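You operate a simulated robot arm through the tools that you are given. There is no shell and no other tool.

You run a simulated robot arm. Do the job below in one go: nothing can be reset, and whatever is moved stays where it is left.

TASK
Finish the three strings on the string bench and check them.
Fine: push the loose white and teal fittings home; yellow fitting on the white one, orange on the red one; then press check: all lamps must be green.

It is judged by the outcome, as a careful person would: the job done as asked, and still so three seconds after it is handed in. It fails if anything else is knocked over, pushed out of place, dropped, spilled or broken.

THE ROBOT
A 6-joint arm with a four-finger gripper, fixed in place. Base frame: the origin is at the foot of the arm, x ahead of it, y to its left, z up; the work surface is at about z = 806. Lengths are in mm, angles in rad, forces in N, time in s.
With the tool pointing down near the work surface it reaches from about 560 to 880 mm from the base axis. Its first joint turns from -2.897 to 2.897 rad. Payload 3.43 kg.
The tool frame sits at the grasp point between the pads (the TCP): z along the fingers, y along the line on which they close. The tips reach 30 mm beyond it. The gripper opens to 120 mm. The gripper's body begins 85 mm behind the TCP.
Orientation is that of the tool frame in the base frame, as [roll, pitch, yaw] about the fixed x, y, z axes, in that order (R = Rz(yaw) Ry(pitch) Rx(roll)). With the fingers straight down and closing along the base's y, the tool's x points along the base's -x, its y along +y and its z along -z.

THE INTERFACE
- The arm moves only by the tool servo_tool. Its argument "increments" is a list of rows, each a list of 2 entries, a list of its own where there are three numbers: the shift along the base's x, y, z in mm, then the turn, a rotation vector about the base's x, y, z in rad. In form: [[[x, y, z], [wx, wy, wz]], ...]. A call has 1 to 20 rows; each row shifts and turns the commanded pose from where the row before left it. "jaw" is the closure, from 0 (fully open) to 1 (shut), set as the call begins (left out, the last holds). Each row takes 0.2 s and may step no farther than 50 mm and 0.15 rad from the row before; otherwise, or with a gripper value out of range, the whole call is refused. Where a pose cannot be reached the arm comes as near as it can. A force on the tool above 40 N (or 10 N above the force at the start of the call, whichever is more), or a blocked arm, ends the call early, and 0.2 s more pass. Each finger halts on what it meets, pressing with about 43 N; the grip force reading is that of the motor and also rises with nothing between the fingers. The clock runs only during rows and for 0.2 s after the last one: add rows that do not move to give the fingers time. It gives the time, the measured TCP pose, the force on the tool (base axes), the opening and the grip force at its end, in the units of the frame above (readings bear some noise), with the torque about the TCP (base axes, N m) and any sound that the robot's microphone picked up.
- Cameras (640 x 400 px; columns grow to the right, rows downward): "scene" is fixed at [49.7, 499.8, 1459.5]; the picture's right is [-0.85, -0.53, 0.00], its down [-0.21, 0.33, -0.92] and it looks along [0.48, -0.78, -0.39] (base axes); focal length 325 px, centre (320, 200). "wrist" rides on the gripper at [71, -17, -120] in the tool frame; the picture's right is [0.23, 0.97, 0.00], its down [-0.81, 0.19, -0.55] and it looks along [-0.54, 0.13, 0.83] (tool axes); focal length 275 px, centre (320, 200).
- grab_frame(camera): a new picture of that camera. The clock stands still meanwhile.
- lift_body(by): slides the trunk up (or, below 0, down) by that many mm; the arm rides with it, the base frame stays. It gives what a move gives, with no picture.
- point_at(camera, pixels): for up to 12 pixels [column, row] of the newest picture of that camera ("zoom" is the newest enlarged one), the place [x, y, z] in the base frame of the surface seen there, good to about 3 mm. The clock stands still meanwhile.
- zoom(camera, box): a new picture of the part [left, top, right, bottom] of that camera's present view, enlarged. The clock stands still meanwhile.
- finish_job(): hands the job in; it is judged then, once.

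Open the gripper and draw the arm clear of the work before you hand the job in, unless the task says otherwise.

The tools are called after "Emit:" by a JSON object that holds its "name" and its "arguments". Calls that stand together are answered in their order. servo_tool: Moves the arm, as the interface text tells. Its arguments: {"type":"object","properties":{"increments":{"type":"array"},"jaw":{"type":"number"}},"required":["increments"]} The other tools are called the same way: lift_body (by) slides the trunk up or down; grab_frame (camera) takes a picture; point_at (camera, pixels) gives the place of the surface under pixels of a picture; zoom (camera, box) takes an enlarged picture of a part of a camera's view; finish_job () hands the job in.

At the start:

```text
time: 0.0
tool_pos: [462.6, -261.0, 1250.7]
orientation: [3.141, 0.001, 3.141]
contact_force: [-0.2, -0.3, 0.3]
moment: [-0.01, -0.02, 0.02]
finger_gap: 120.0
grasp_force: 0.0
trunk travel left (down, up): [-225.0, 315.0]
```

scene: 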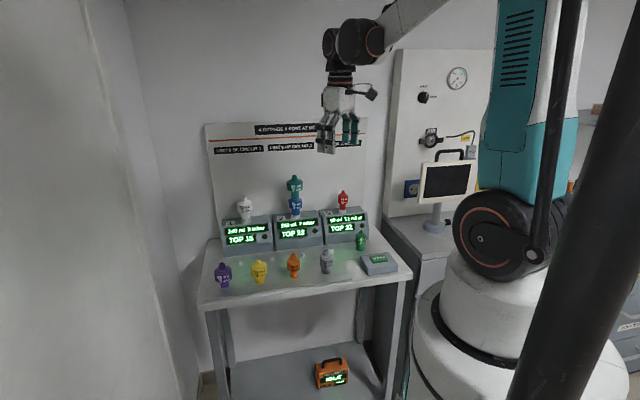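
wrist: 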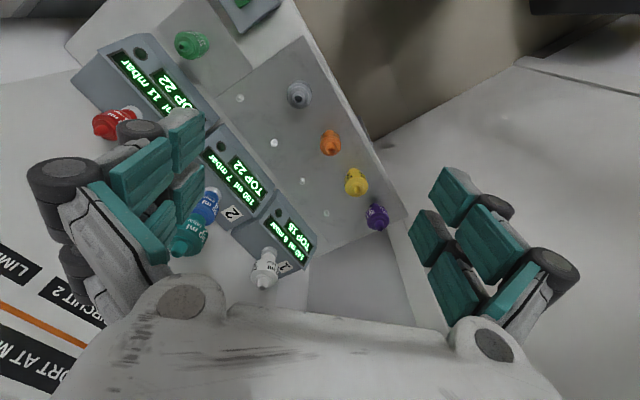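

The scene shows a bench with three ports (white at (245,210), blue/teal at (294,190), red at (343,200)) and loose fittings in front. I'll zoom in on the bench to read details.

Emit:
{"name": "zoom", "arguments": {"camera": "scene", "box": [190, 110, 430, 260]}}

Emit:
{"name": "zoom", "arguments": {"camera": "scene", "box": [190, 220, 430, 370]}}

Emit:
{"name": "zoom", "arguments": {"camera": "wrist", "box": [70, 20, 410, 300]}}

```text
2.67 times, centred on (310, 185) of scene
```

zoom: 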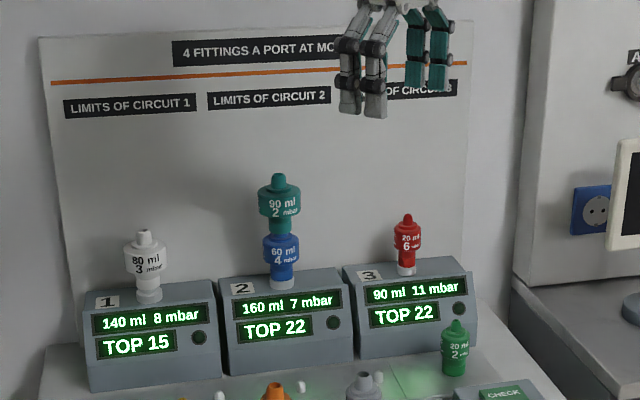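

```text
2.67 times, centred on (310, 295) of scene
```

zoom: 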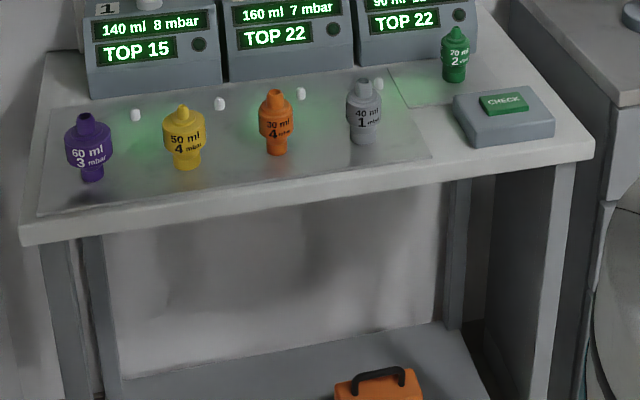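

```text
1.43 times, centred on (240, 160) of wrist
```

zoom: 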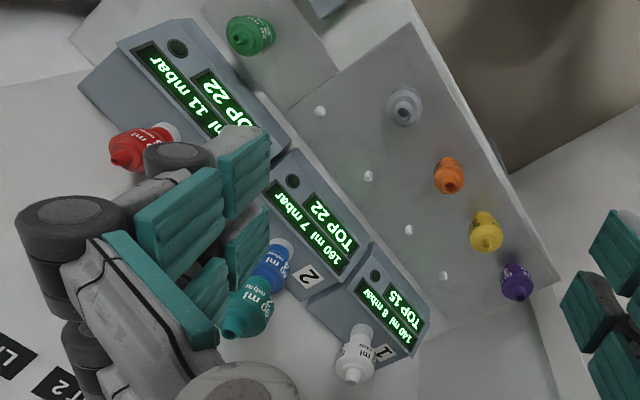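

The bench shows limits: circuit 1 140 ml/8 mbar, circuit 2 160/7, circuit 3 90/11. Before moving I measure the positions of the fittings, ports and the check box from the scene picture.

Emit:
{"name": "grab_frame", "arguments": {"camera": "scene"}}

Emit:
{"name": "point_at", "arguments": {"camera": "scene", "pixels": [[245, 198], [245, 209], [245, 220], [294, 178], [294, 190], [295, 205], [343, 192], [343, 199], [343, 210], [360, 241], [379, 259], [326, 262]]}}

Emit:
{"name": "point_at", "arguments": {"camera": "scene", "pixels": [[222, 275], [259, 271], [293, 264], [259, 261], [293, 255], [259, 281], [293, 276], [223, 265], [200, 300], [410, 278], [240, 262], [271, 258]]}}

```text
taken
```

scene: 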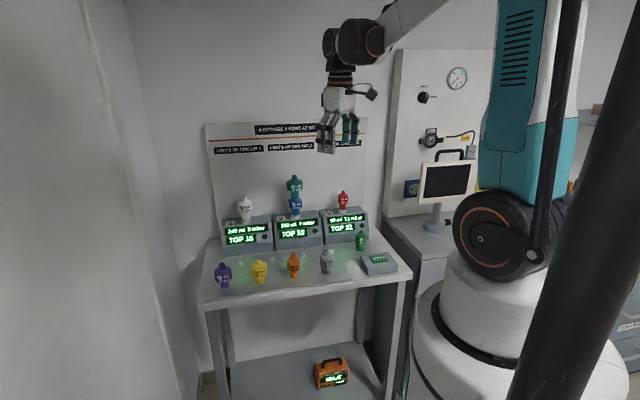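

```text
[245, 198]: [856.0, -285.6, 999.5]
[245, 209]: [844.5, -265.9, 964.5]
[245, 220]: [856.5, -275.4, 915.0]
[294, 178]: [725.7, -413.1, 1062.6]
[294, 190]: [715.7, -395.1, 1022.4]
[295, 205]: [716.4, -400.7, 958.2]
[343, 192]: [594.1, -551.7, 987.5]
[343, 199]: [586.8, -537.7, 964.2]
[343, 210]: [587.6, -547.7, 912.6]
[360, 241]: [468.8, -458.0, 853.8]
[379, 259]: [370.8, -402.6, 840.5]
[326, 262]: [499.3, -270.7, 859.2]
```

```text
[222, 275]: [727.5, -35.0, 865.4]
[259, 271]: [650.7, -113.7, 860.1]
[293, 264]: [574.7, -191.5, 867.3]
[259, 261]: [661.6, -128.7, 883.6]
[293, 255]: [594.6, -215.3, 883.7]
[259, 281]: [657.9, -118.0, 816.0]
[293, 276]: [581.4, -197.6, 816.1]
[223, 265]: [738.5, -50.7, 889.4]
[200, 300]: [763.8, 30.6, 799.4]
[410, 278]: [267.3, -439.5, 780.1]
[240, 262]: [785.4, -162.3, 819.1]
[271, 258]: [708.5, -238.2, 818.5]
```

The bench axis runs about 45° between base x and y, with ports near (850,-275), (720,-400) and (590,-545). I turn the tool -45° so the fingers close along the bench, and move to get a close view of the ports.

Emit:
{"name": "servo_tool", "arguments": {"increments": [[[20, -12, -10], [0, 0, -0.131]], [[20, -12, -10], [0, 0, -0.131]], [[20, -12, -10], [0, 0, -0.131]], [[20, -12, -10], [0, 0, -0.131]], [[20, -12, -10], [0, 0, -0.131]], [[20, -12, -10], [0, 0, -0.1304]], [[0, 0, 0], [0, 0, 0]]], "jaw": 0}}

Emit:
{"name": "grab_frame", "arguments": {"camera": "wrist"}}

Emit:
{"name": "grab_frame", "arguments": {"camera": "scene"}}

```text
time: 1.6
tool_pos: [582.3, -331.8, 1192.0]
orientation: [3.141, -0.001, 2.355]
contact_force: [-0.6, -0.2, -0.8]
moment: [-0.03, 0.03, 0.03]
finger_gap: 119.8
grasp_force: 0.0
trunk travel left (down, up): [-225.0, 315.0]
```

```text
taken
```

wrist: 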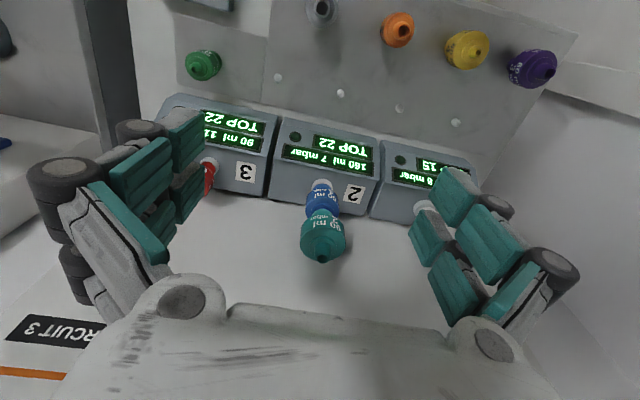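

```text
taken
```

scene: 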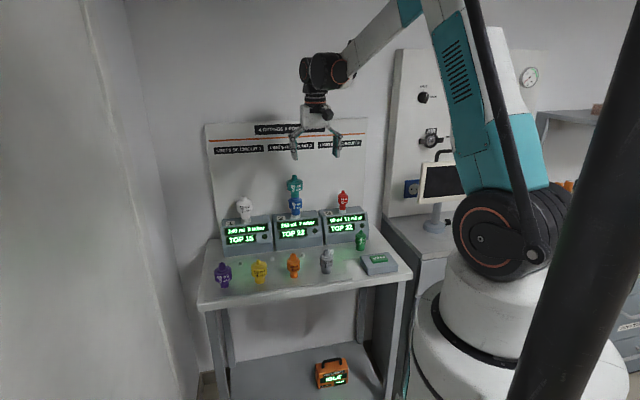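

The wrist view is now aligned with the bench. I zoom tightly on individual fittings and ports in both cameras to learn their shape and gaps.

Emit:
{"name": "zoom", "arguments": {"camera": "scene", "box": [225, 190, 273, 220]}}

Emit:
{"name": "zoom", "arguments": {"camera": "scene", "box": [264, 170, 328, 210]}}

Emit:
{"name": "zoom", "arguments": {"camera": "scene", "box": [319, 185, 367, 215]}}

Emit:
{"name": "zoom", "arguments": {"camera": "scene", "box": [236, 245, 316, 295]}}

Emit:
{"name": "zoom", "arguments": {"camera": "wrist", "box": [260, 130, 420, 270]}}

Emit:
{"name": "zoom", "arguments": {"camera": "wrist", "box": [360, 0, 580, 140]}}

```text
13.33 times, centred on (249, 205) of scene
```

zoom: 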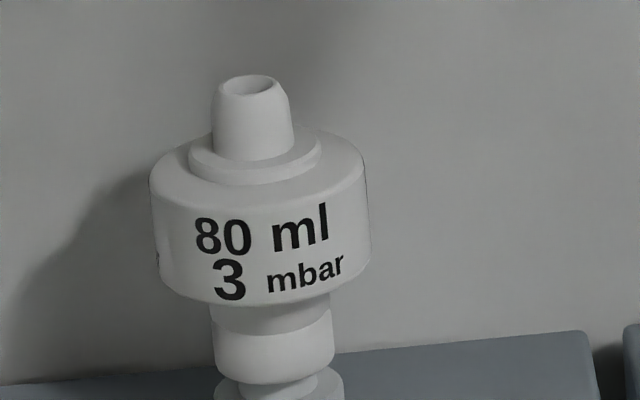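

```text
10.00 times, centred on (296, 190) of scene
```

zoom: 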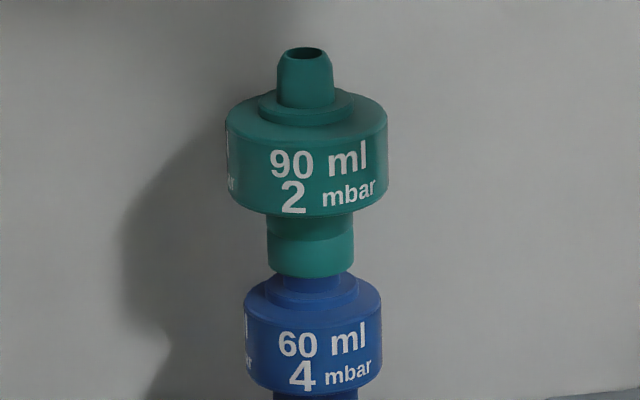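

```text
13.33 times, centred on (343, 200) of scene
```

zoom: 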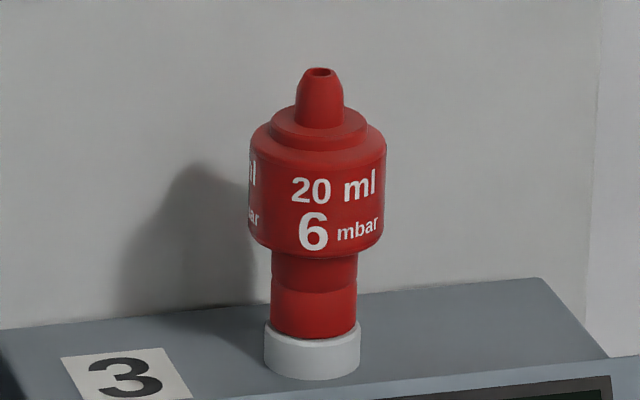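

```text
8.00 times, centred on (276, 270) of scene
```

zoom: 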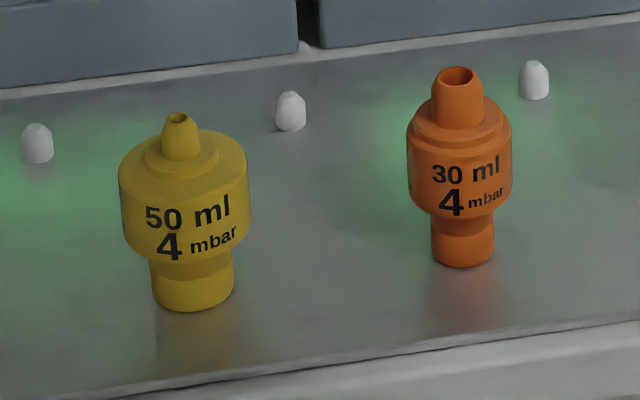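

```text
2.86 times, centred on (340, 200) of wrist
```

zoom: 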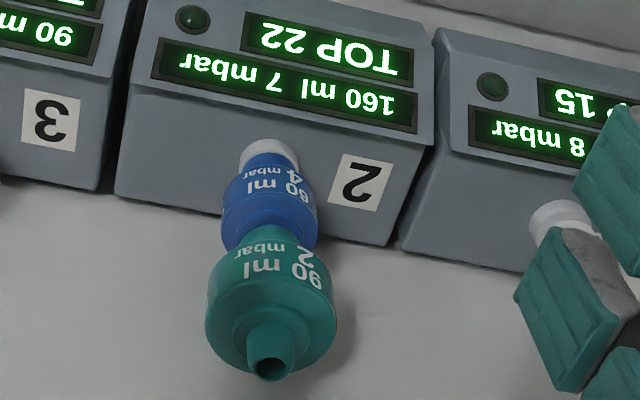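

```text
2.86 times, centred on (470, 70) of wrist
```

zoom: 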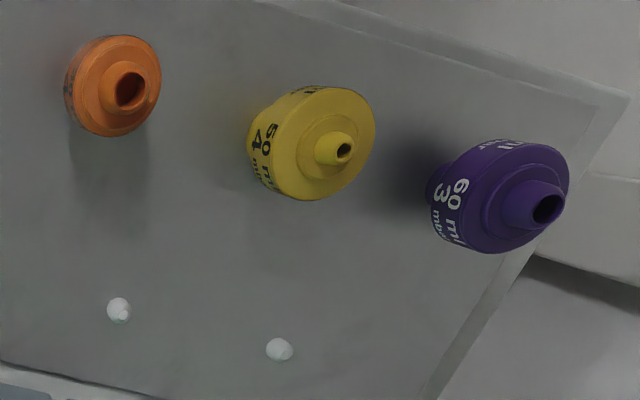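

The zooms show white and teal not fully seated (neck visible below their sockets), nozzle sizes consistent with yellow(socket 22)→white and orange(socket 15)→red. I now measure points from the fresh wrist picture: teal nozzle top (322,258), ports, board and the front row.

Emit:
{"name": "grab_frame", "arguments": {"camera": "wrist"}}

Emit:
{"name": "point_at", "arguments": {"camera": "wrist", "pixels": [[327, 254], [322, 240], [318, 230], [345, 238], [302, 238], [340, 205], [350, 190], [300, 180], [260, 205], [245, 173], [330, 290], [215, 290]]}}

Emit:
{"name": "point_at", "arguments": {"camera": "wrist", "pixels": [[456, 123], [399, 108], [340, 93], [278, 77], [467, 48], [399, 27], [478, 52], [404, 31], [430, 80], [300, 110], [202, 66], [560, 30]]}}

Emit:
{"name": "point_at", "arguments": {"camera": "scene", "pixels": [[230, 180], [330, 175], [270, 165], [375, 190], [252, 228], [212, 215]]}}

```text
taken
```

wrist: 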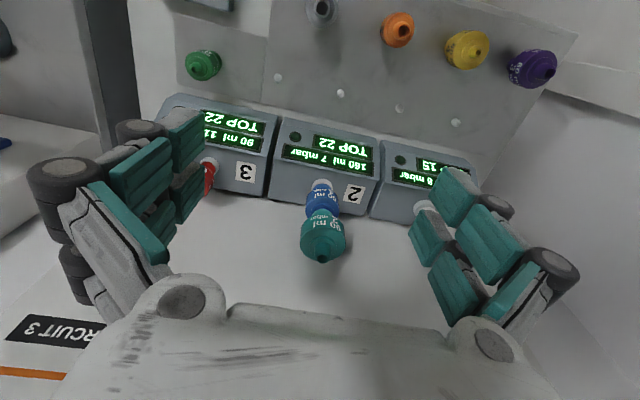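

```text
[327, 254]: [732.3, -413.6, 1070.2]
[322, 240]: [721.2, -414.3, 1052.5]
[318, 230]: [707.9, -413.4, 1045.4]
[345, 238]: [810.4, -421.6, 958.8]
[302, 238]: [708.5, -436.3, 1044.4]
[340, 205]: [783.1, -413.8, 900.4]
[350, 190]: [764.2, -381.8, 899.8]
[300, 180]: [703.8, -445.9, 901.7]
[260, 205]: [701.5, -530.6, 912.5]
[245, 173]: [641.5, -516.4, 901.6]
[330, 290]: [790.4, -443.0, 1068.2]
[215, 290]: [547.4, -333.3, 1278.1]
```

```text
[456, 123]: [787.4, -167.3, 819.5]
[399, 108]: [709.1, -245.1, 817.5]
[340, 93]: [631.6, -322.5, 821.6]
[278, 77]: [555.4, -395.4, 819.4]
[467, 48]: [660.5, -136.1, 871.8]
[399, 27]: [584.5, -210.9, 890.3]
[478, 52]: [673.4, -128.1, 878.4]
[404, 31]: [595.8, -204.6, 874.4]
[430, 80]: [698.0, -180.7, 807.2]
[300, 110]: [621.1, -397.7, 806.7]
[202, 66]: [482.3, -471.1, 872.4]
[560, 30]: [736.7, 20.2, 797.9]
```

```text
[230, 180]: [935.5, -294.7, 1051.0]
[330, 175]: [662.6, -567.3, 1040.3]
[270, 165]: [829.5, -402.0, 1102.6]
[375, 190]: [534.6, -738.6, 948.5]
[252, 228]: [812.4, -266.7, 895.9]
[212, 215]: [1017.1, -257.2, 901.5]
```

The wall is the plane x−y≈1230, about 57 mm behind the port axes, and the port box tops are at z≈900. I check the arm's wrist shape for clearance to that wall.

Emit:
{"name": "zoom", "arguments": {"camera": "scene", "box": [250, 20, 410, 170]}}

Emit:
{"name": "point_at", "arguments": {"camera": "scene", "pixels": [[306, 70], [327, 68], [345, 70], [316, 95], [313, 115], [360, 45], [383, 30], [295, 150], [337, 150], [318, 85]]}}

```text
2.67 times, centred on (330, 95) of scene
```

zoom: 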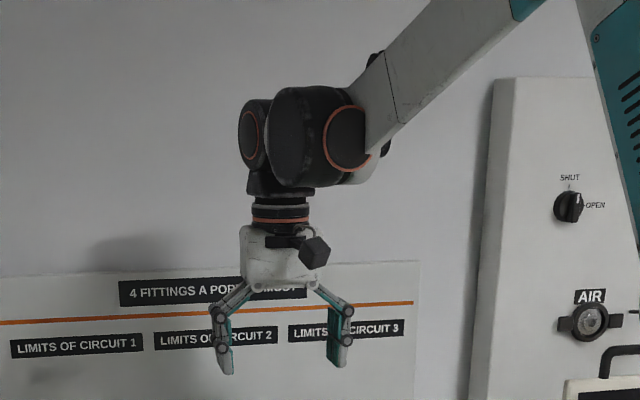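

```text
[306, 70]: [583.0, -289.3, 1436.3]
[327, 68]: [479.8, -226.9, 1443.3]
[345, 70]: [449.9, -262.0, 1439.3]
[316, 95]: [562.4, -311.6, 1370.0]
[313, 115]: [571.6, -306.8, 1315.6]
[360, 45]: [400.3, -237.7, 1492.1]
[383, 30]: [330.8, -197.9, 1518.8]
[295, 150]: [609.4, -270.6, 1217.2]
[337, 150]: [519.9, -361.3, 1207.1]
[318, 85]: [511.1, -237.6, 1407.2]
```

The wrist joint is about 45 mm in radius, so there's clearance. I zoom on the teal nozzle from the wrist camera to locate its rim accurately.

Emit:
{"name": "zoom", "arguments": {"camera": "wrist", "box": [290, 205, 370, 270]}}

```text
6.15 times, centred on (330, 238) of wrist
```

zoom: 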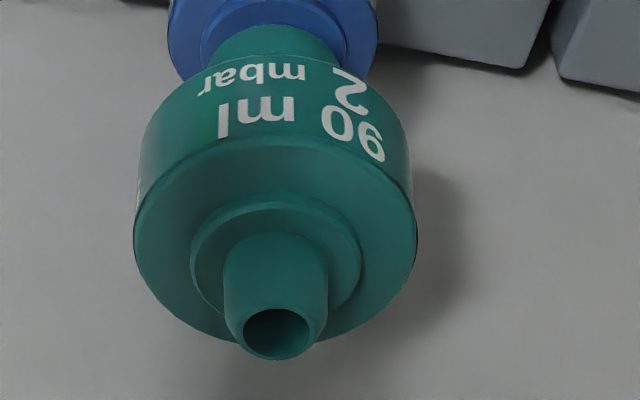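

The nozzle rim ellipse is centred near (277,332) of the zoom; I query rim, shoulder and body-edge points.

Emit:
{"name": "point_at", "arguments": {"camera": "zoom", "pixels": [[238, 335], [316, 335], [277, 306], [276, 357], [245, 350], [308, 352], [160, 250], [395, 250], [275, 165], [203, 270], [349, 270], [275, 205]]}}

```text
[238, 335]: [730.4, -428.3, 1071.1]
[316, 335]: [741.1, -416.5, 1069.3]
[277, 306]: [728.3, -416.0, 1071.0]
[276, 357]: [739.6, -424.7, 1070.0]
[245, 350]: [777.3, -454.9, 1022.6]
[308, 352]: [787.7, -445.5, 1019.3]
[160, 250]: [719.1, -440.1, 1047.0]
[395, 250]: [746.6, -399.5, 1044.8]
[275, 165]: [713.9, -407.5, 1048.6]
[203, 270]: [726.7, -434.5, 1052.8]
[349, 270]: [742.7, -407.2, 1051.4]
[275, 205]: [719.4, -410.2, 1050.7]
```

Teal's axis is at about (734.5,-421) with its top at z 1070.5. I move along the bench to take the same view of white.

Emit:
{"name": "servo_tool", "arguments": {"increments": [[[33, 33, -10], [0, 0, 0]], [[33, 33, -10], [0, 0, 0]], [[33, 33, -20], [0, 0, 0]], [[31, 34, -20], [0, 0, 0]], [[0, 0, 0], [0, 0, 0]]]}}

Emit:
{"name": "grab_frame", "arguments": {"camera": "wrist"}}

```text
refused: row 3 steps farther than a row can; nothing moved
```

```text
taken
```

wrist: 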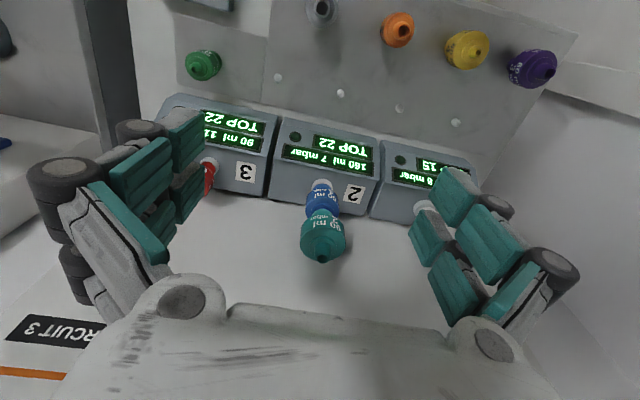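

The move was refused because a row exceeded 50 mm (norm), so nothing moved. I repeat it in smaller rows.

Emit:
{"name": "servo_tool", "arguments": {"increments": [[[26, 26, -14], [0, 0, 0]], [[26, 27, -14], [0, 0, 0]], [[26, 27, -14], [0, 0, 0]], [[26, 27, -14], [0, 0, 0]], [[26, 26, -14], [0, 0, 0]], [[0, 0, 0], [0, 0, 0]]]}}

Emit:
{"name": "grab_frame", "arguments": {"camera": "wrist"}}

```text
time: 3.0
tool_pos: [713.1, -200.3, 1122.3]
orientation: [-3.14, 0.0, 2.356]
contact_force: [0.1, -0.1, 0.2]
moment: [0.0, 0.02, 0.01]
finger_gap: 120.1
grasp_force: 0.0
trunk travel left (down, up): [-225.0, 315.0]
```

```text
taken
```

wrist: 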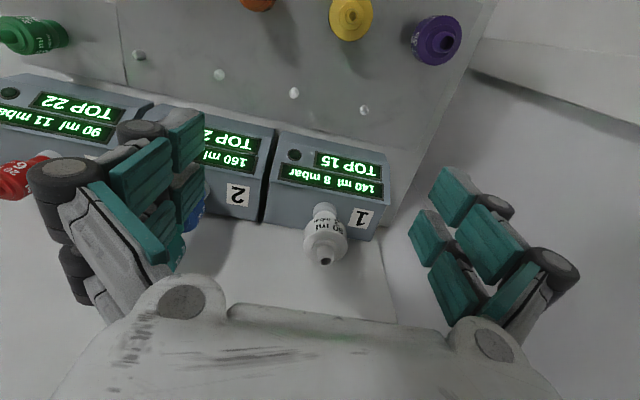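

White is at (325,240) between the fingers; I zoom on it and on the yellow fitting at (350,17).

Emit:
{"name": "zoom", "arguments": {"camera": "wrist", "box": [290, 200, 370, 270]}}

```text
5.71 times, centred on (330, 235) of wrist
```

zoom: 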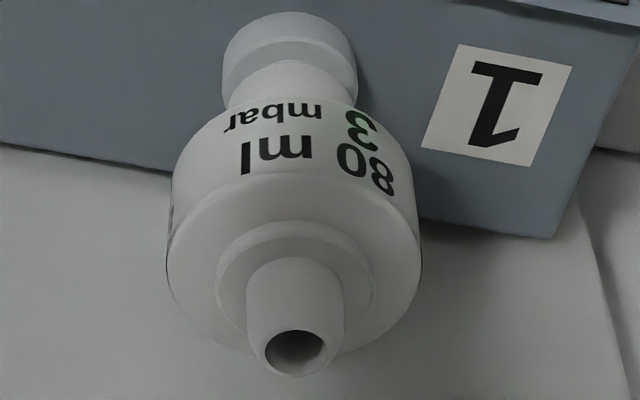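

White's rim surrounds the hole at (295,352) of the zoom. I query rim, shoulder ring and body edge points.

Emit:
{"name": "point_at", "arguments": {"camera": "zoom", "pixels": [[261, 356], [330, 352], [293, 327], [297, 374], [222, 290], [366, 290], [292, 228], [190, 270], [400, 270], [285, 185], [245, 320], [345, 320]]}}

Emit:
{"name": "zoom", "arguments": {"camera": "wrist", "box": [310, 0, 390, 60]}}

```text
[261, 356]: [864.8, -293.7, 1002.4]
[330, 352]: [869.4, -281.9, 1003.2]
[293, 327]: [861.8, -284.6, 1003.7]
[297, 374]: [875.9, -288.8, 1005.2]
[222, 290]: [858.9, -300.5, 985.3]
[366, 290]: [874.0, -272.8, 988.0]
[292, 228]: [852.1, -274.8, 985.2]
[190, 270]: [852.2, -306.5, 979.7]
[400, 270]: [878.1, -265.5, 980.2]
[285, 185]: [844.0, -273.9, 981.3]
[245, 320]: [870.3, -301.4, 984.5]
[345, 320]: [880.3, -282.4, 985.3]
```

```text
6.67 times, centred on (350, 30) of wrist
```

zoom: 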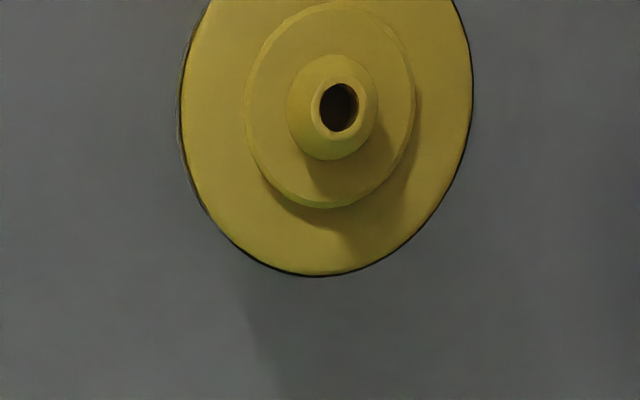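

White's axis is at about (867.5,-287.3), top z≈1003.5 — in line with teal. I shut the jaw and hover above white at z 1075, checking the reach.

Emit:
{"name": "servo_tool", "arguments": {"increments": [[[0, 0, 0], [0, 0, 0]], [[0, 0, 0], [0, 0, 0]], [[31, -17.4, -9], [0, 0, 0]], [[31, -17.4, -9], [0, 0, 0]], [[31, -17.4, -9], [0, 0, 0]], [[31, -17.4, -10], [0, 0, 0]], [[30.4, -17.4, -10], [0, 0, 0]], [[0, 0, 0], [0, 0, 0]]], "jaw": 1}}

Emit:
{"name": "grab_frame", "arguments": {"camera": "wrist"}}

Emit:
{"name": "grab_frame", "arguments": {"camera": "scene"}}

```text
time: 4.8
tool_pos: [866.3, -285.3, 1076.0]
orientation: [3.141, 0.001, 2.357]
contact_force: [-0.3, 0.1, -0.4]
moment: [0.0, 0.02, -0.02]
finger_gap: 0.0
grasp_force: 33.4
trunk travel left (down, up): [-225.0, 315.0]
```

```text
taken
```

wrist: 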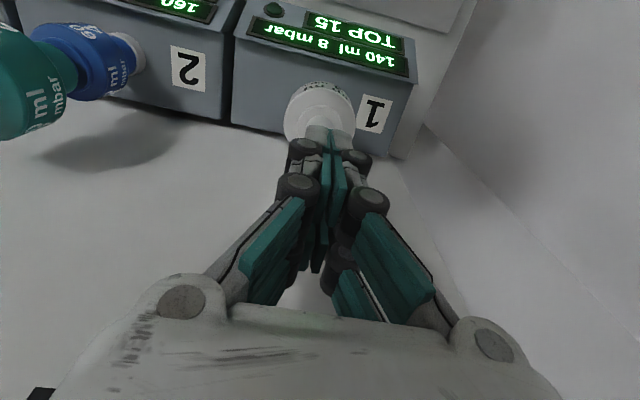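

```text
taken
```

scene: 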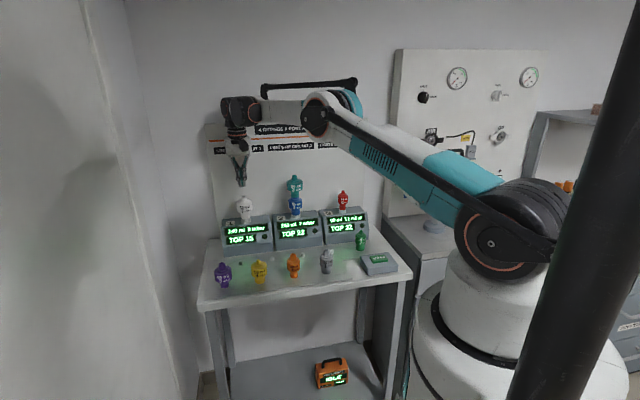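

The arm reaches above white at (866,-285). I zoom both views to confirm the tips are over the nozzle.

Emit:
{"name": "zoom", "arguments": {"camera": "scene", "box": [215, 165, 279, 225]}}

Emit:
{"name": "zoom", "arguments": {"camera": "wrist", "box": [270, 70, 380, 180]}}

```text
6.67 times, centred on (247, 195) of scene
```

zoom: 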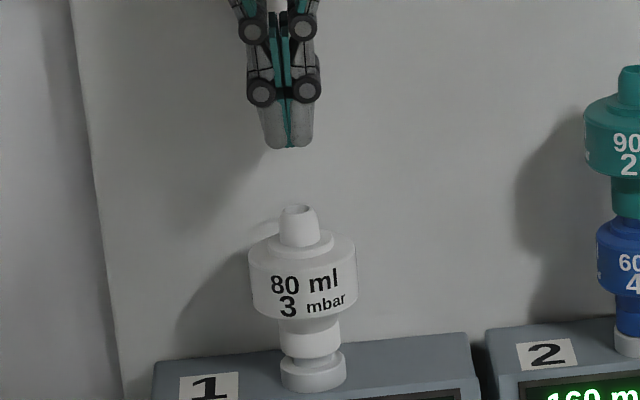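

```text
3.64 times, centred on (325, 125) of wrist
```

zoom: 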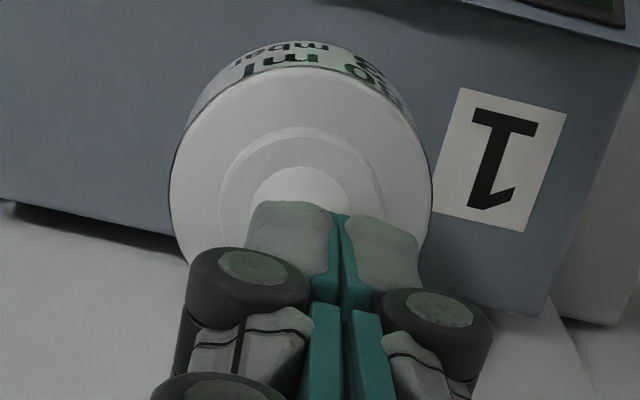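

The closed tips are centred over the nozzle to within about 2 mm. I descend to just above it and then press in 2 mm steps while watching force and sound.

Emit:
{"name": "servo_tool", "arguments": {"increments": [[[0.6, -1, -20], [0, 0, 0]], [[0.5, -1, -18], [0, 0, 0]], [[0, 0, -2], [0, 0, 0]], [[0, 0, -2], [0, 0, 0]], [[0, 0, -2], [0, 0, 0]], [[0, 0, -2], [0, 0, 0]]], "jaw": 1}}

```text
time: 6.2
tool_pos: [867.6, -289.3, 1028.4]
orientation: [-3.141, -0.001, 2.354]
contact_force: [0.3, 0.7, 0.3]
moment: [0.0, -0.04, 0.01]
finger_gap: 0.0
grasp_force: 33.1
trunk travel left (down, up): [-225.0, 315.0]
```

Still no contact at z 1028. I zoom in to see the gap.

Emit:
{"name": "zoom", "arguments": {"camera": "scene", "box": [221, 180, 269, 225]}}

Emit:
{"name": "zoom", "arguments": {"camera": "wrist", "box": [270, 90, 380, 180]}}

```text
8.89 times, centred on (245, 202) of scene
```

zoom: 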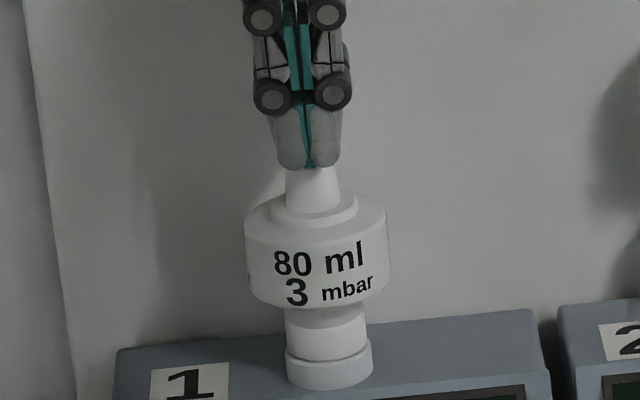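

```text
4.44 times, centred on (325, 135) of wrist
```

zoom: 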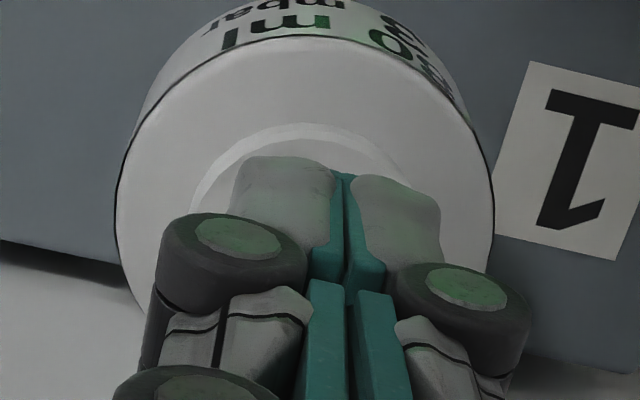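

White appears to have moved down – socket now near the collar. I press further in 1 mm steps until the force rises to confirm it's home.

Emit:
{"name": "servo_tool", "arguments": {"increments": [[[0, 0, -1], [0, 0, 0]], [[0, 0, -1], [0, 0, 0]]], "jaw": 1}}

```text
time: 6.8
tool_pos: [867.6, -288.3, 1027.4]
orientation: [-3.141, 0.0, 2.357]
contact_force: [-0.5, 0.2, 0.6]
moment: [-0.03, 0.0, -0.03]
finger_gap: 0.0
grasp_force: 33.6
trunk travel left (down, up): [-225.0, 315.0]
```

Force is still near zero. I continue down in 1 mm steps.

Emit:
{"name": "servo_tool", "arguments": {"increments": [[[0, 0, -1], [0, 0, 0]], [[0, 0, -1], [0, 0, 0]], [[0, 0, -1], [0, 0, 0]]], "jaw": 1}}

Emit:
{"name": "zoom", "arguments": {"camera": "scene", "box": [221, 180, 269, 225]}}

```text
time: 7.6
tool_pos: [867.6, -287.3, 1023.1]
orientation: [-3.141, 0.0, 2.357]
contact_force: [-0.4, 0.2, 0.9]
moment: [0.03, -0.05, -0.01]
finger_gap: 0.0
grasp_force: 33.8
trunk travel left (down, up): [-225.0, 315.0]
```

```text
8.89 times, centred on (245, 202) of scene
```

zoom: 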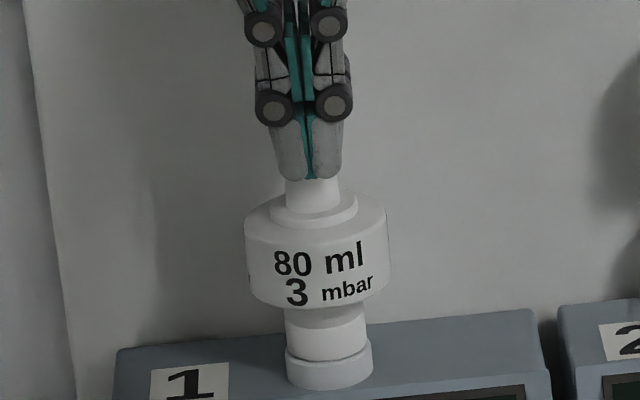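

White dropped about 8 mm compared with before (body edge from row 202.5 to 204.8) and hasn't moved since. I go down a bit more to feel firm contact and confirm it's home.

Emit:
{"name": "servo_tool", "arguments": {"increments": [[[0, 0, -1], [0, 0, 0]], [[0, 0, -1], [0, 0, 0]], [[0, 0, 0], [0, 0, 0]]], "jaw": 1}}

```text
time: 8.4
tool_pos: [867.2, -288.6, 1023.3]
orientation: [3.141, 0.002, 2.355]
contact_force: [4.2, -0.8, 10.9]
moment: [-0.03, -0.09, 0.01]
finger_gap: 6.2
grasp_force: 33.6
trunk travel left (down, up): [-225.0, 315.0]
```

Contact now: 11 N upward, but the fingers have been spread to 6 mm. I look before doing anything else.

Emit:
{"name": "zoom", "arguments": {"camera": "scene", "box": [221, 180, 269, 225]}}

Emit:
{"name": "zoom", "arguments": {"camera": "wrist", "box": [270, 90, 380, 180]}}

```text
8.89 times, centred on (245, 202) of scene
```

zoom: 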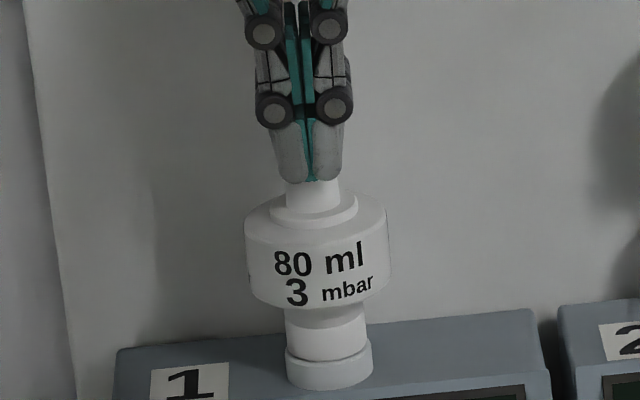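

```text
4.44 times, centred on (325, 135) of wrist
```

zoom: 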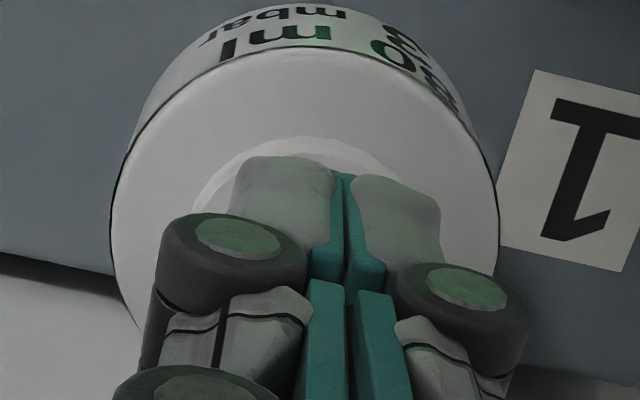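

White looks seated on the collar. I press a little more to about 30 N to be sure, then check again.

Emit:
{"name": "servo_tool", "arguments": {"increments": [[[0, 0, -1], [0, 0, 0]], [[0, 0, 0], [0, 0, 0]]], "jaw": 1}}

```text
time: 9.0
tool_pos: [865.8, -288.5, 1023.0]
orientation: [3.14, 0.002, 2.356]
contact_force: [10.8, -3.0, 24.6]
moment: [-0.07, -0.28, -0.02]
finger_gap: 6.1
grasp_force: 34.0
trunk travel left (down, up): [-225.0, 315.0]
```

24.6 N with no further sinking, so white is on a hard stop. I lift off straight up to inspect it.

Emit:
{"name": "servo_tool", "arguments": {"increments": [[[0, 0, 2], [0, 0, 0]], [[0, 0, 5], [0, 0, 0]], [[0, 0, 25], [0, 0, 0]], [[0, 0, 40], [0, 0, 0]], [[-40, 23, 20], [0, 0, 0]], [[-40, 23, 0], [0, 0, 0]], [[-40, 23, 0], [0, 0, 0]], [[-34, 19, 0], [0, 0, 0]], [[0, 0, 0], [0, 0, 0]]], "jaw": 1}}

Emit:
{"name": "grab_frame", "arguments": {"camera": "wrist"}}

Emit:
{"name": "zoom", "arguments": {"camera": "scene", "box": [225, 190, 273, 220]}}

```text
refused: row 5 steps farther than a row can; nothing moved
```

```text
taken
```

wrist: 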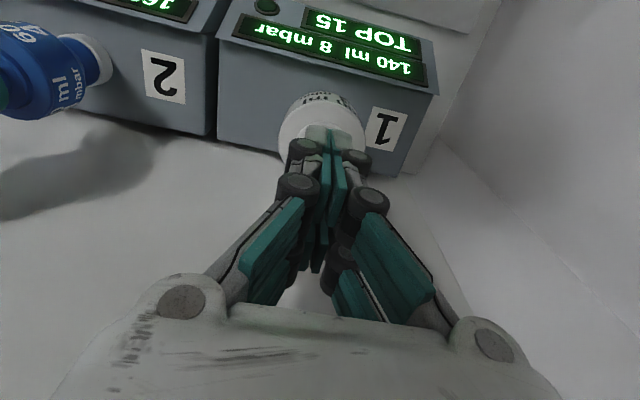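

```text
13.33 times, centred on (249, 205) of scene
```

zoom: 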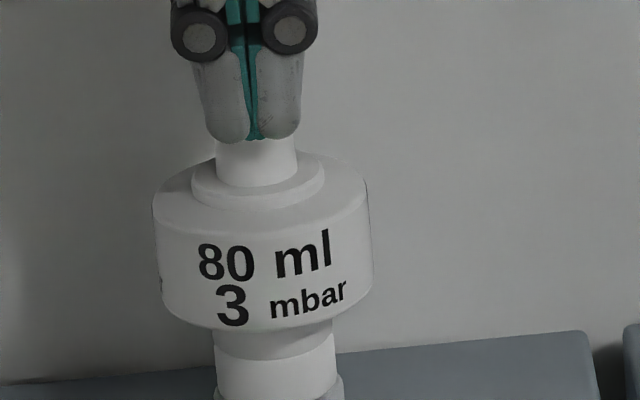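

White sits about 7 mm lower than at the start. The retreat was refused for a too-long row, so I redo it with shorter rows.

Emit:
{"name": "servo_tool", "arguments": {"increments": [[[0, 0, 2], [0, 0, 0]], [[0, 0, 5], [0, 0, 0]], [[0, 0, 25], [0, 0, 0]], [[0, 0, 40], [0, 0, 0]], [[-36, 20, 10], [0, 0, 0]], [[-40, 23, 5], [0, 0, 0]], [[-40, 23, 5], [0, 0, 0]], [[-38, 22, 5], [0, 0, 0]], [[0, 0, 0], [0, 0, 0]]], "jaw": 1}}

Emit:
{"name": "grab_frame", "arguments": {"camera": "wrist"}}

Emit:
{"name": "zoom", "arguments": {"camera": "scene", "box": [225, 195, 273, 225]}}

```text
time: 11.0
tool_pos: [713.3, -199.8, 1117.2]
orientation: [3.141, 0.001, 2.357]
contact_force: [0.2, -0.1, -0.3]
moment: [0.03, -0.04, 0.03]
finger_gap: 0.0
grasp_force: 33.4
trunk travel left (down, up): [-225.0, 315.0]
```

```text
taken
```

wrist: 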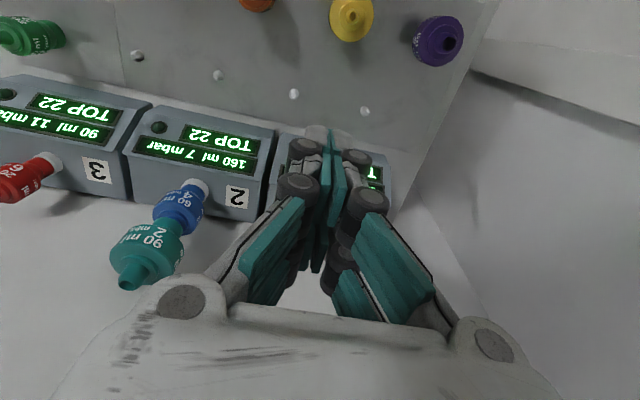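

```text
13.33 times, centred on (249, 210) of scene
```

zoom: 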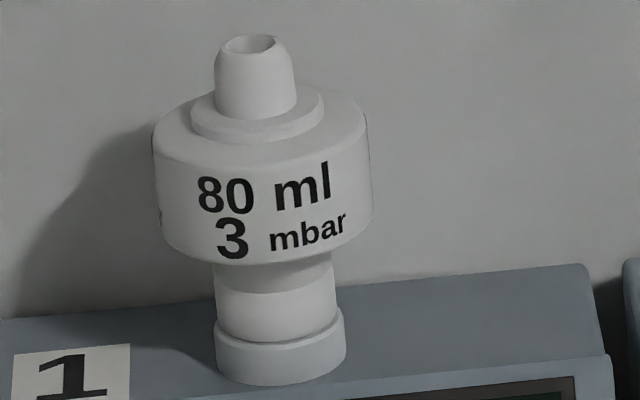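

White is now seated flush on its collar, like red. Next I go above teal at (734.5,-421), staying high first.

Emit:
{"name": "servo_tool", "arguments": {"increments": [[[0, 0, 20], [0, 0, 0]], [[4.2, -44.2, 0], [0, 0, 0]], [[4.2, -44.2, 0], [0, 0, 0]], [[4.2, -44.2, 0], [0, 0, 0]], [[4.2, -44.3, 0], [0, 0, 0]], [[4.4, -44.3, 0], [0, 0, 0]], [[0, 0, -22], [0, 0, 0]], [[0, 0, 0], [0, 0, 0]]], "jaw": 1}}

Emit:
{"name": "zoom", "arguments": {"camera": "scene", "box": [264, 150, 328, 210]}}

Emit:
{"name": "zoom", "arguments": {"camera": "wrist", "box": [270, 80, 380, 180]}}

```text
time: 12.8
tool_pos: [735.0, -420.9, 1115.6]
orientation: [3.141, 0.0, 2.356]
contact_force: [-0.1, 0.6, 0.2]
moment: [0.02, 0.02, 0.01]
finger_gap: 0.0
grasp_force: 33.8
trunk travel left (down, up): [-225.0, 315.0]
```

```text
6.67 times, centred on (296, 180) of scene
```

zoom: 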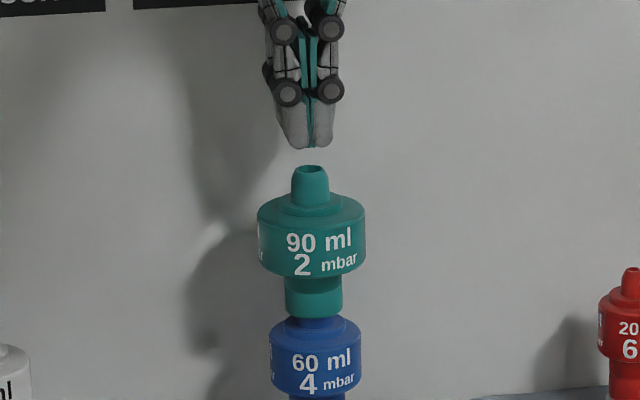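

```text
4.00 times, centred on (325, 130) of wrist
```

zoom: 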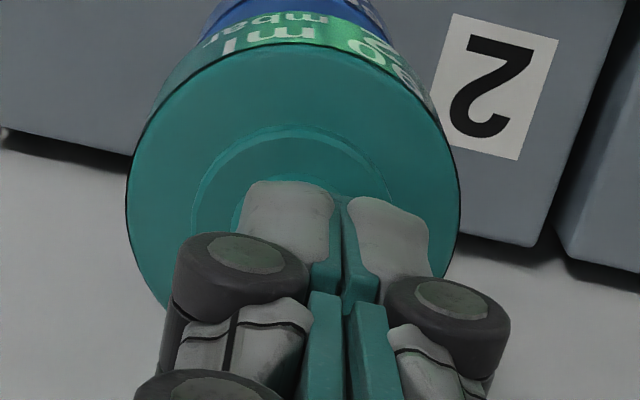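

Tips look nearly centred over teal in the scene view, but the wrist view suggests a small offset. I measure the finger tips and teal's body edge in the wrist zoom directly.

Emit:
{"name": "point_at", "arguments": {"camera": "zoom", "pixels": [[290, 190], [385, 205], [338, 205], [250, 215], [425, 225], [140, 200], [455, 200], [292, 52], [200, 100], [400, 100], [205, 200], [285, 130]]}}

Emit:
{"name": "grab_frame", "arguments": {"camera": "wrist"}}

```text
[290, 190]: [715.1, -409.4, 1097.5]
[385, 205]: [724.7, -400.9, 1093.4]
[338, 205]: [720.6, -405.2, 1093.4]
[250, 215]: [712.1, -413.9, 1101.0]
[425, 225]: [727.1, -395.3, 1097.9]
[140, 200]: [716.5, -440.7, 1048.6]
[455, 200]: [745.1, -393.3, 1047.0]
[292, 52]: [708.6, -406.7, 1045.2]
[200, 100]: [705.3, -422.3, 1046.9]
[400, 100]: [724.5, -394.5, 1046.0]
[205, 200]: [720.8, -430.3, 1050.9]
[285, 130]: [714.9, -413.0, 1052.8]
```

```text
taken
```

wrist: 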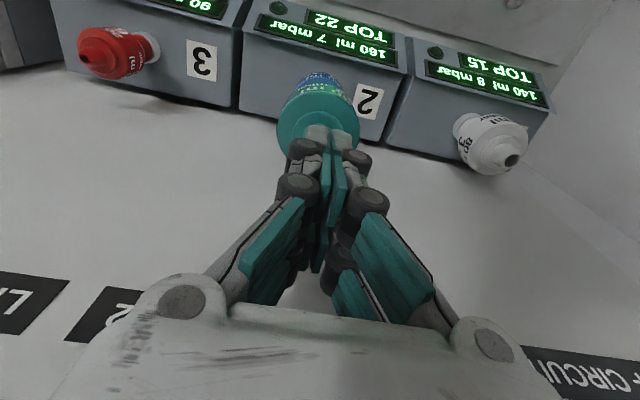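

Point readings put the finger front face at about 21 mm ahead of the TCP, which would be 12 mm off-centre. I cross-check with the scene camera on the fingertips.

Emit:
{"name": "grab_frame", "arguments": {"camera": "scene"}}

Emit:
{"name": "zoom", "arguments": {"camera": "scene", "box": [279, 150, 311, 180]}}

```text
taken
```

scene: 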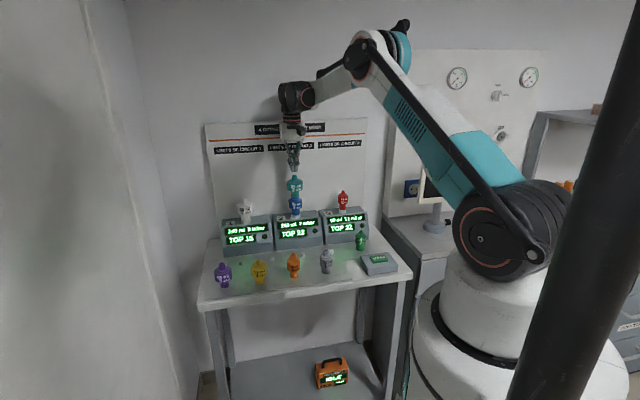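

```text
13.33 times, centred on (295, 165) of scene
```

zoom: 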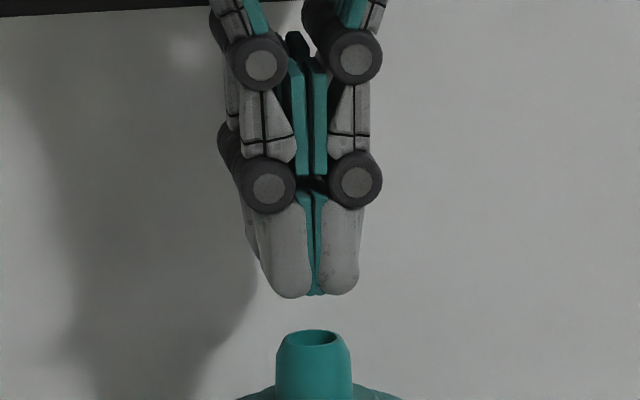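

The seam (316,295) lines up with the nozzle (315,337) laterally here. I query depth on the tips and the nozzle.

Emit:
{"name": "point_at", "arguments": {"camera": "zoom", "pixels": [[285, 260], [340, 260], [290, 285], [338, 283], [316, 285], [268, 188], [355, 184], [313, 365], [313, 345], [285, 375], [340, 375], [317, 230]]}}

```text
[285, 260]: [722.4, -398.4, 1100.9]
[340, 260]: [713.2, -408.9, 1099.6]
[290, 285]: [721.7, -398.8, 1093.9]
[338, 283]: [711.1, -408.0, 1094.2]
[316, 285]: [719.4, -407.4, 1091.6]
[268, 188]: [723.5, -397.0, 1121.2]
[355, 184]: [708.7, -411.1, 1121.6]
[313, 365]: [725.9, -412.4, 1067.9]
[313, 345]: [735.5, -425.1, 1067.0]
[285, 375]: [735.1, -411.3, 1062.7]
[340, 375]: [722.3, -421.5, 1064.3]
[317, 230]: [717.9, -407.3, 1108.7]
```

Both cameras agree the finger front face is ~21–24 mm ahead of the TCP. I raise a bit, open the jaw and examine the pad's extent in depth.

Emit:
{"name": "servo_tool", "arguments": {"increments": [[[0, 0, 25], [0, 0, 0]], [[0, 0, 0], [0, 0, 0]], [[0, 0, 0], [0, 0, 0]], [[0, 0, 0], [0, 0, 0]]], "jaw": 0}}

Emit:
{"name": "grab_frame", "arguments": {"camera": "wrist"}}

Emit:
{"name": "zoom", "arguments": {"camera": "wrist", "box": [20, 90, 220, 320]}}

Emit:
{"name": "zoom", "arguments": {"camera": "wrist", "box": [400, 150, 600, 350]}}

```text
time: 13.8
tool_pos: [735.3, -420.4, 1141.0]
orientation: [3.141, 0.0, 2.355]
contact_force: [0.4, 0.1, 0.0]
moment: [0.04, -0.03, -0.02]
finger_gap: 120.0
grasp_force: 0.0
trunk travel left (down, up): [-225.0, 315.0]
```

```text
taken
```

wrist: 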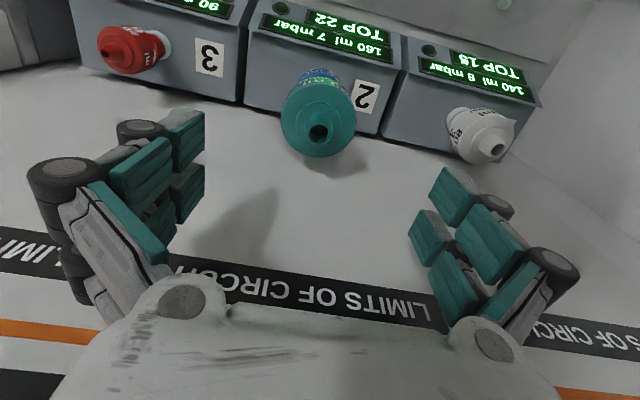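

```text
1.74 times, centred on (120, 205) of wrist
```

zoom: 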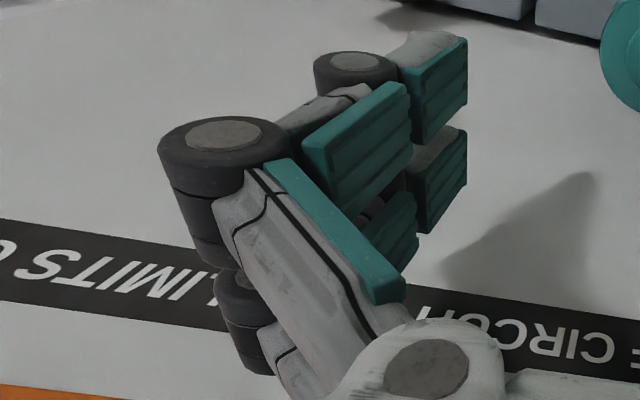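

```text
2.00 times, centred on (500, 250) of wrist
```

zoom: 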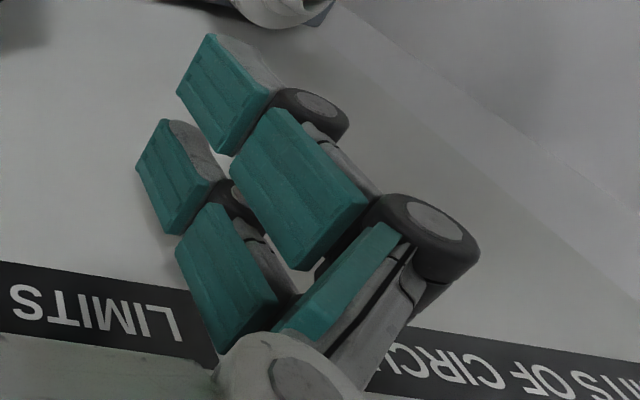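

Each side actually has two parallel prongs, front and back, with a gap between them. I measure the prongs' extents on the right side.

Emit:
{"name": "point_at", "arguments": {"camera": "zoom", "pixels": [[210, 45], [185, 93], [230, 148], [262, 98], [225, 95], [160, 130], [143, 165], [180, 225], [215, 180], [180, 175], [300, 190], [225, 270]]}}

```text
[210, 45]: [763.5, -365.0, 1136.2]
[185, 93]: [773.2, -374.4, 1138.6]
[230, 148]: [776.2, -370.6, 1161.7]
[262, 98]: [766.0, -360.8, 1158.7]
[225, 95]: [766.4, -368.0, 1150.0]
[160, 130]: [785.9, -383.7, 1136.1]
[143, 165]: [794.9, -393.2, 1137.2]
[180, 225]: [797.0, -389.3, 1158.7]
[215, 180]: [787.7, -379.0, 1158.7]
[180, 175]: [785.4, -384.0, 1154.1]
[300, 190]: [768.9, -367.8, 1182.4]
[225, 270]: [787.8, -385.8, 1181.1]
```

The prongs sit roughly 5–24 mm ahead of and behind the TCP, so the centre is a gap. For teal I shift the TCP 14.5 mm toward the front so the back prong pair presses squarely on the nozzle; close and lower to just above it.

Emit:
{"name": "servo_tool", "arguments": {"increments": [[[-11, 9.8, 0], [0, 0, 0]], [[0, 0, 0], [0, 0, 0]], [[0, 0, 0], [0, 0, 0]], [[0, 0, -15], [0, 0, 0]], [[0, 0, -14], [0, 0, 0]], [[0, 0, 0], [0, 0, 0]]], "jaw": 1}}

Emit:
{"name": "zoom", "arguments": {"camera": "scene", "box": [272, 150, 320, 190]}}

Emit:
{"name": "zoom", "arguments": {"camera": "wrist", "box": [270, 80, 380, 180]}}

```text
time: 15.2
tool_pos: [723.3, -412.1, 1112.3]
orientation: [3.141, -0.001, 2.356]
contact_force: [-0.3, 0.6, 0.9]
moment: [-0.02, 0.01, -0.01]
finger_gap: 0.0
grasp_force: 33.6
trunk travel left (down, up): [-225.0, 315.0]
```

```text
10.00 times, centred on (296, 170) of scene
```

zoom: 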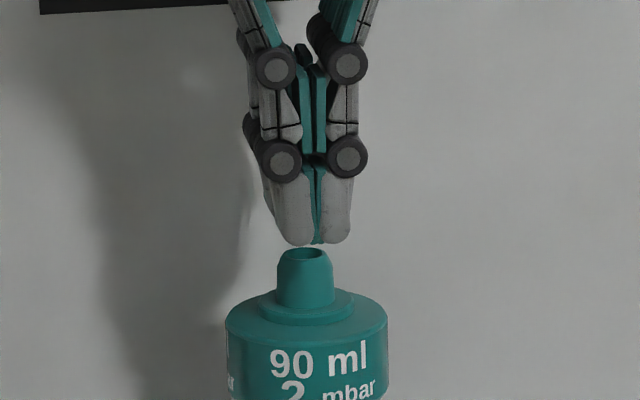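

```text
4.00 times, centred on (325, 130) of wrist
```

zoom: 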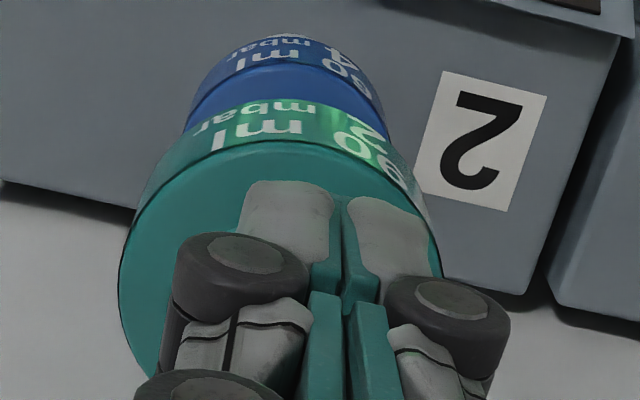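

The back prong pair is over the nozzle within ~2 mm. I press down in small steps, with the force stop as protection.

Emit:
{"name": "servo_tool", "arguments": {"increments": [[[0, 0, -4], [0, 0, 0]], [[0, 0, -3], [0, 0, 0]], [[0, 0, -2], [0, 0, 0]], [[0, 0, -1], [0, 0, 0]], [[0, 0, -1], [0, 0, 0]], [[0, 0, -1], [0, 0, 0]], [[0, 0, -1], [0, 0, 0]]], "jaw": 1}}

Emit:
{"name": "zoom", "arguments": {"camera": "scene", "box": [272, 170, 320, 210]}}

```text
time: 16.8
tool_pos: [724.0, -412.7, 1098.6]
orientation: [3.141, -0.001, 2.356]
contact_force: [-0.4, -1.1, -0.2]
moment: [-0.01, 0.0, 0.0]
finger_gap: 0.0
grasp_force: 33.0
trunk travel left (down, up): [-225.0, 315.0]
```

```text
10.00 times, centred on (296, 190) of scene
```

zoom: 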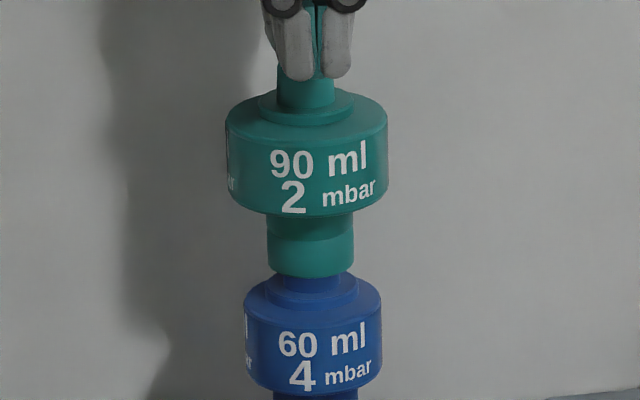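

Teal hasn't moved and no contact yet at z 1098.6. I continue down in 1 mm steps.

Emit:
{"name": "servo_tool", "arguments": {"increments": [[[0, 0, -1], [0, 0, 0]], [[0, 0, -1], [0, 0, 0]], [[0, 0, -1], [0, 0, 0]], [[0, 0, -1], [0, 0, 0]], [[0, 0, -1], [0, 0, 0]]], "jaw": 1}}

Emit:
{"name": "zoom", "arguments": {"camera": "scene", "box": [272, 170, 320, 210]}}

```text
time: 18.0
tool_pos: [723.6, -411.7, 1093.7]
orientation: [3.14, -0.001, 2.356]
contact_force: [-0.2, 0.1, -0.3]
moment: [0.02, 0.03, 0.03]
finger_gap: 0.0
grasp_force: 33.2
trunk travel left (down, up): [-225.0, 315.0]
```

```text
10.00 times, centred on (296, 190) of scene
```

zoom: 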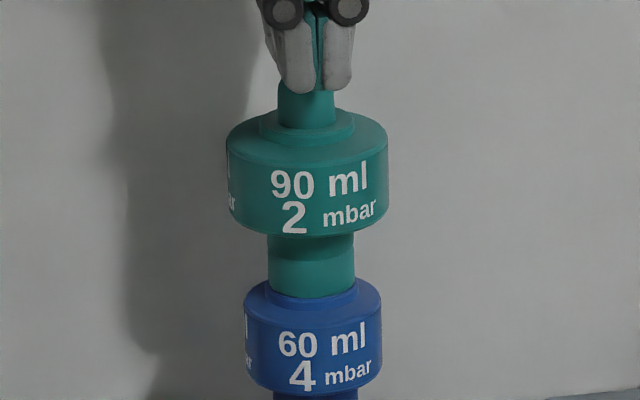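

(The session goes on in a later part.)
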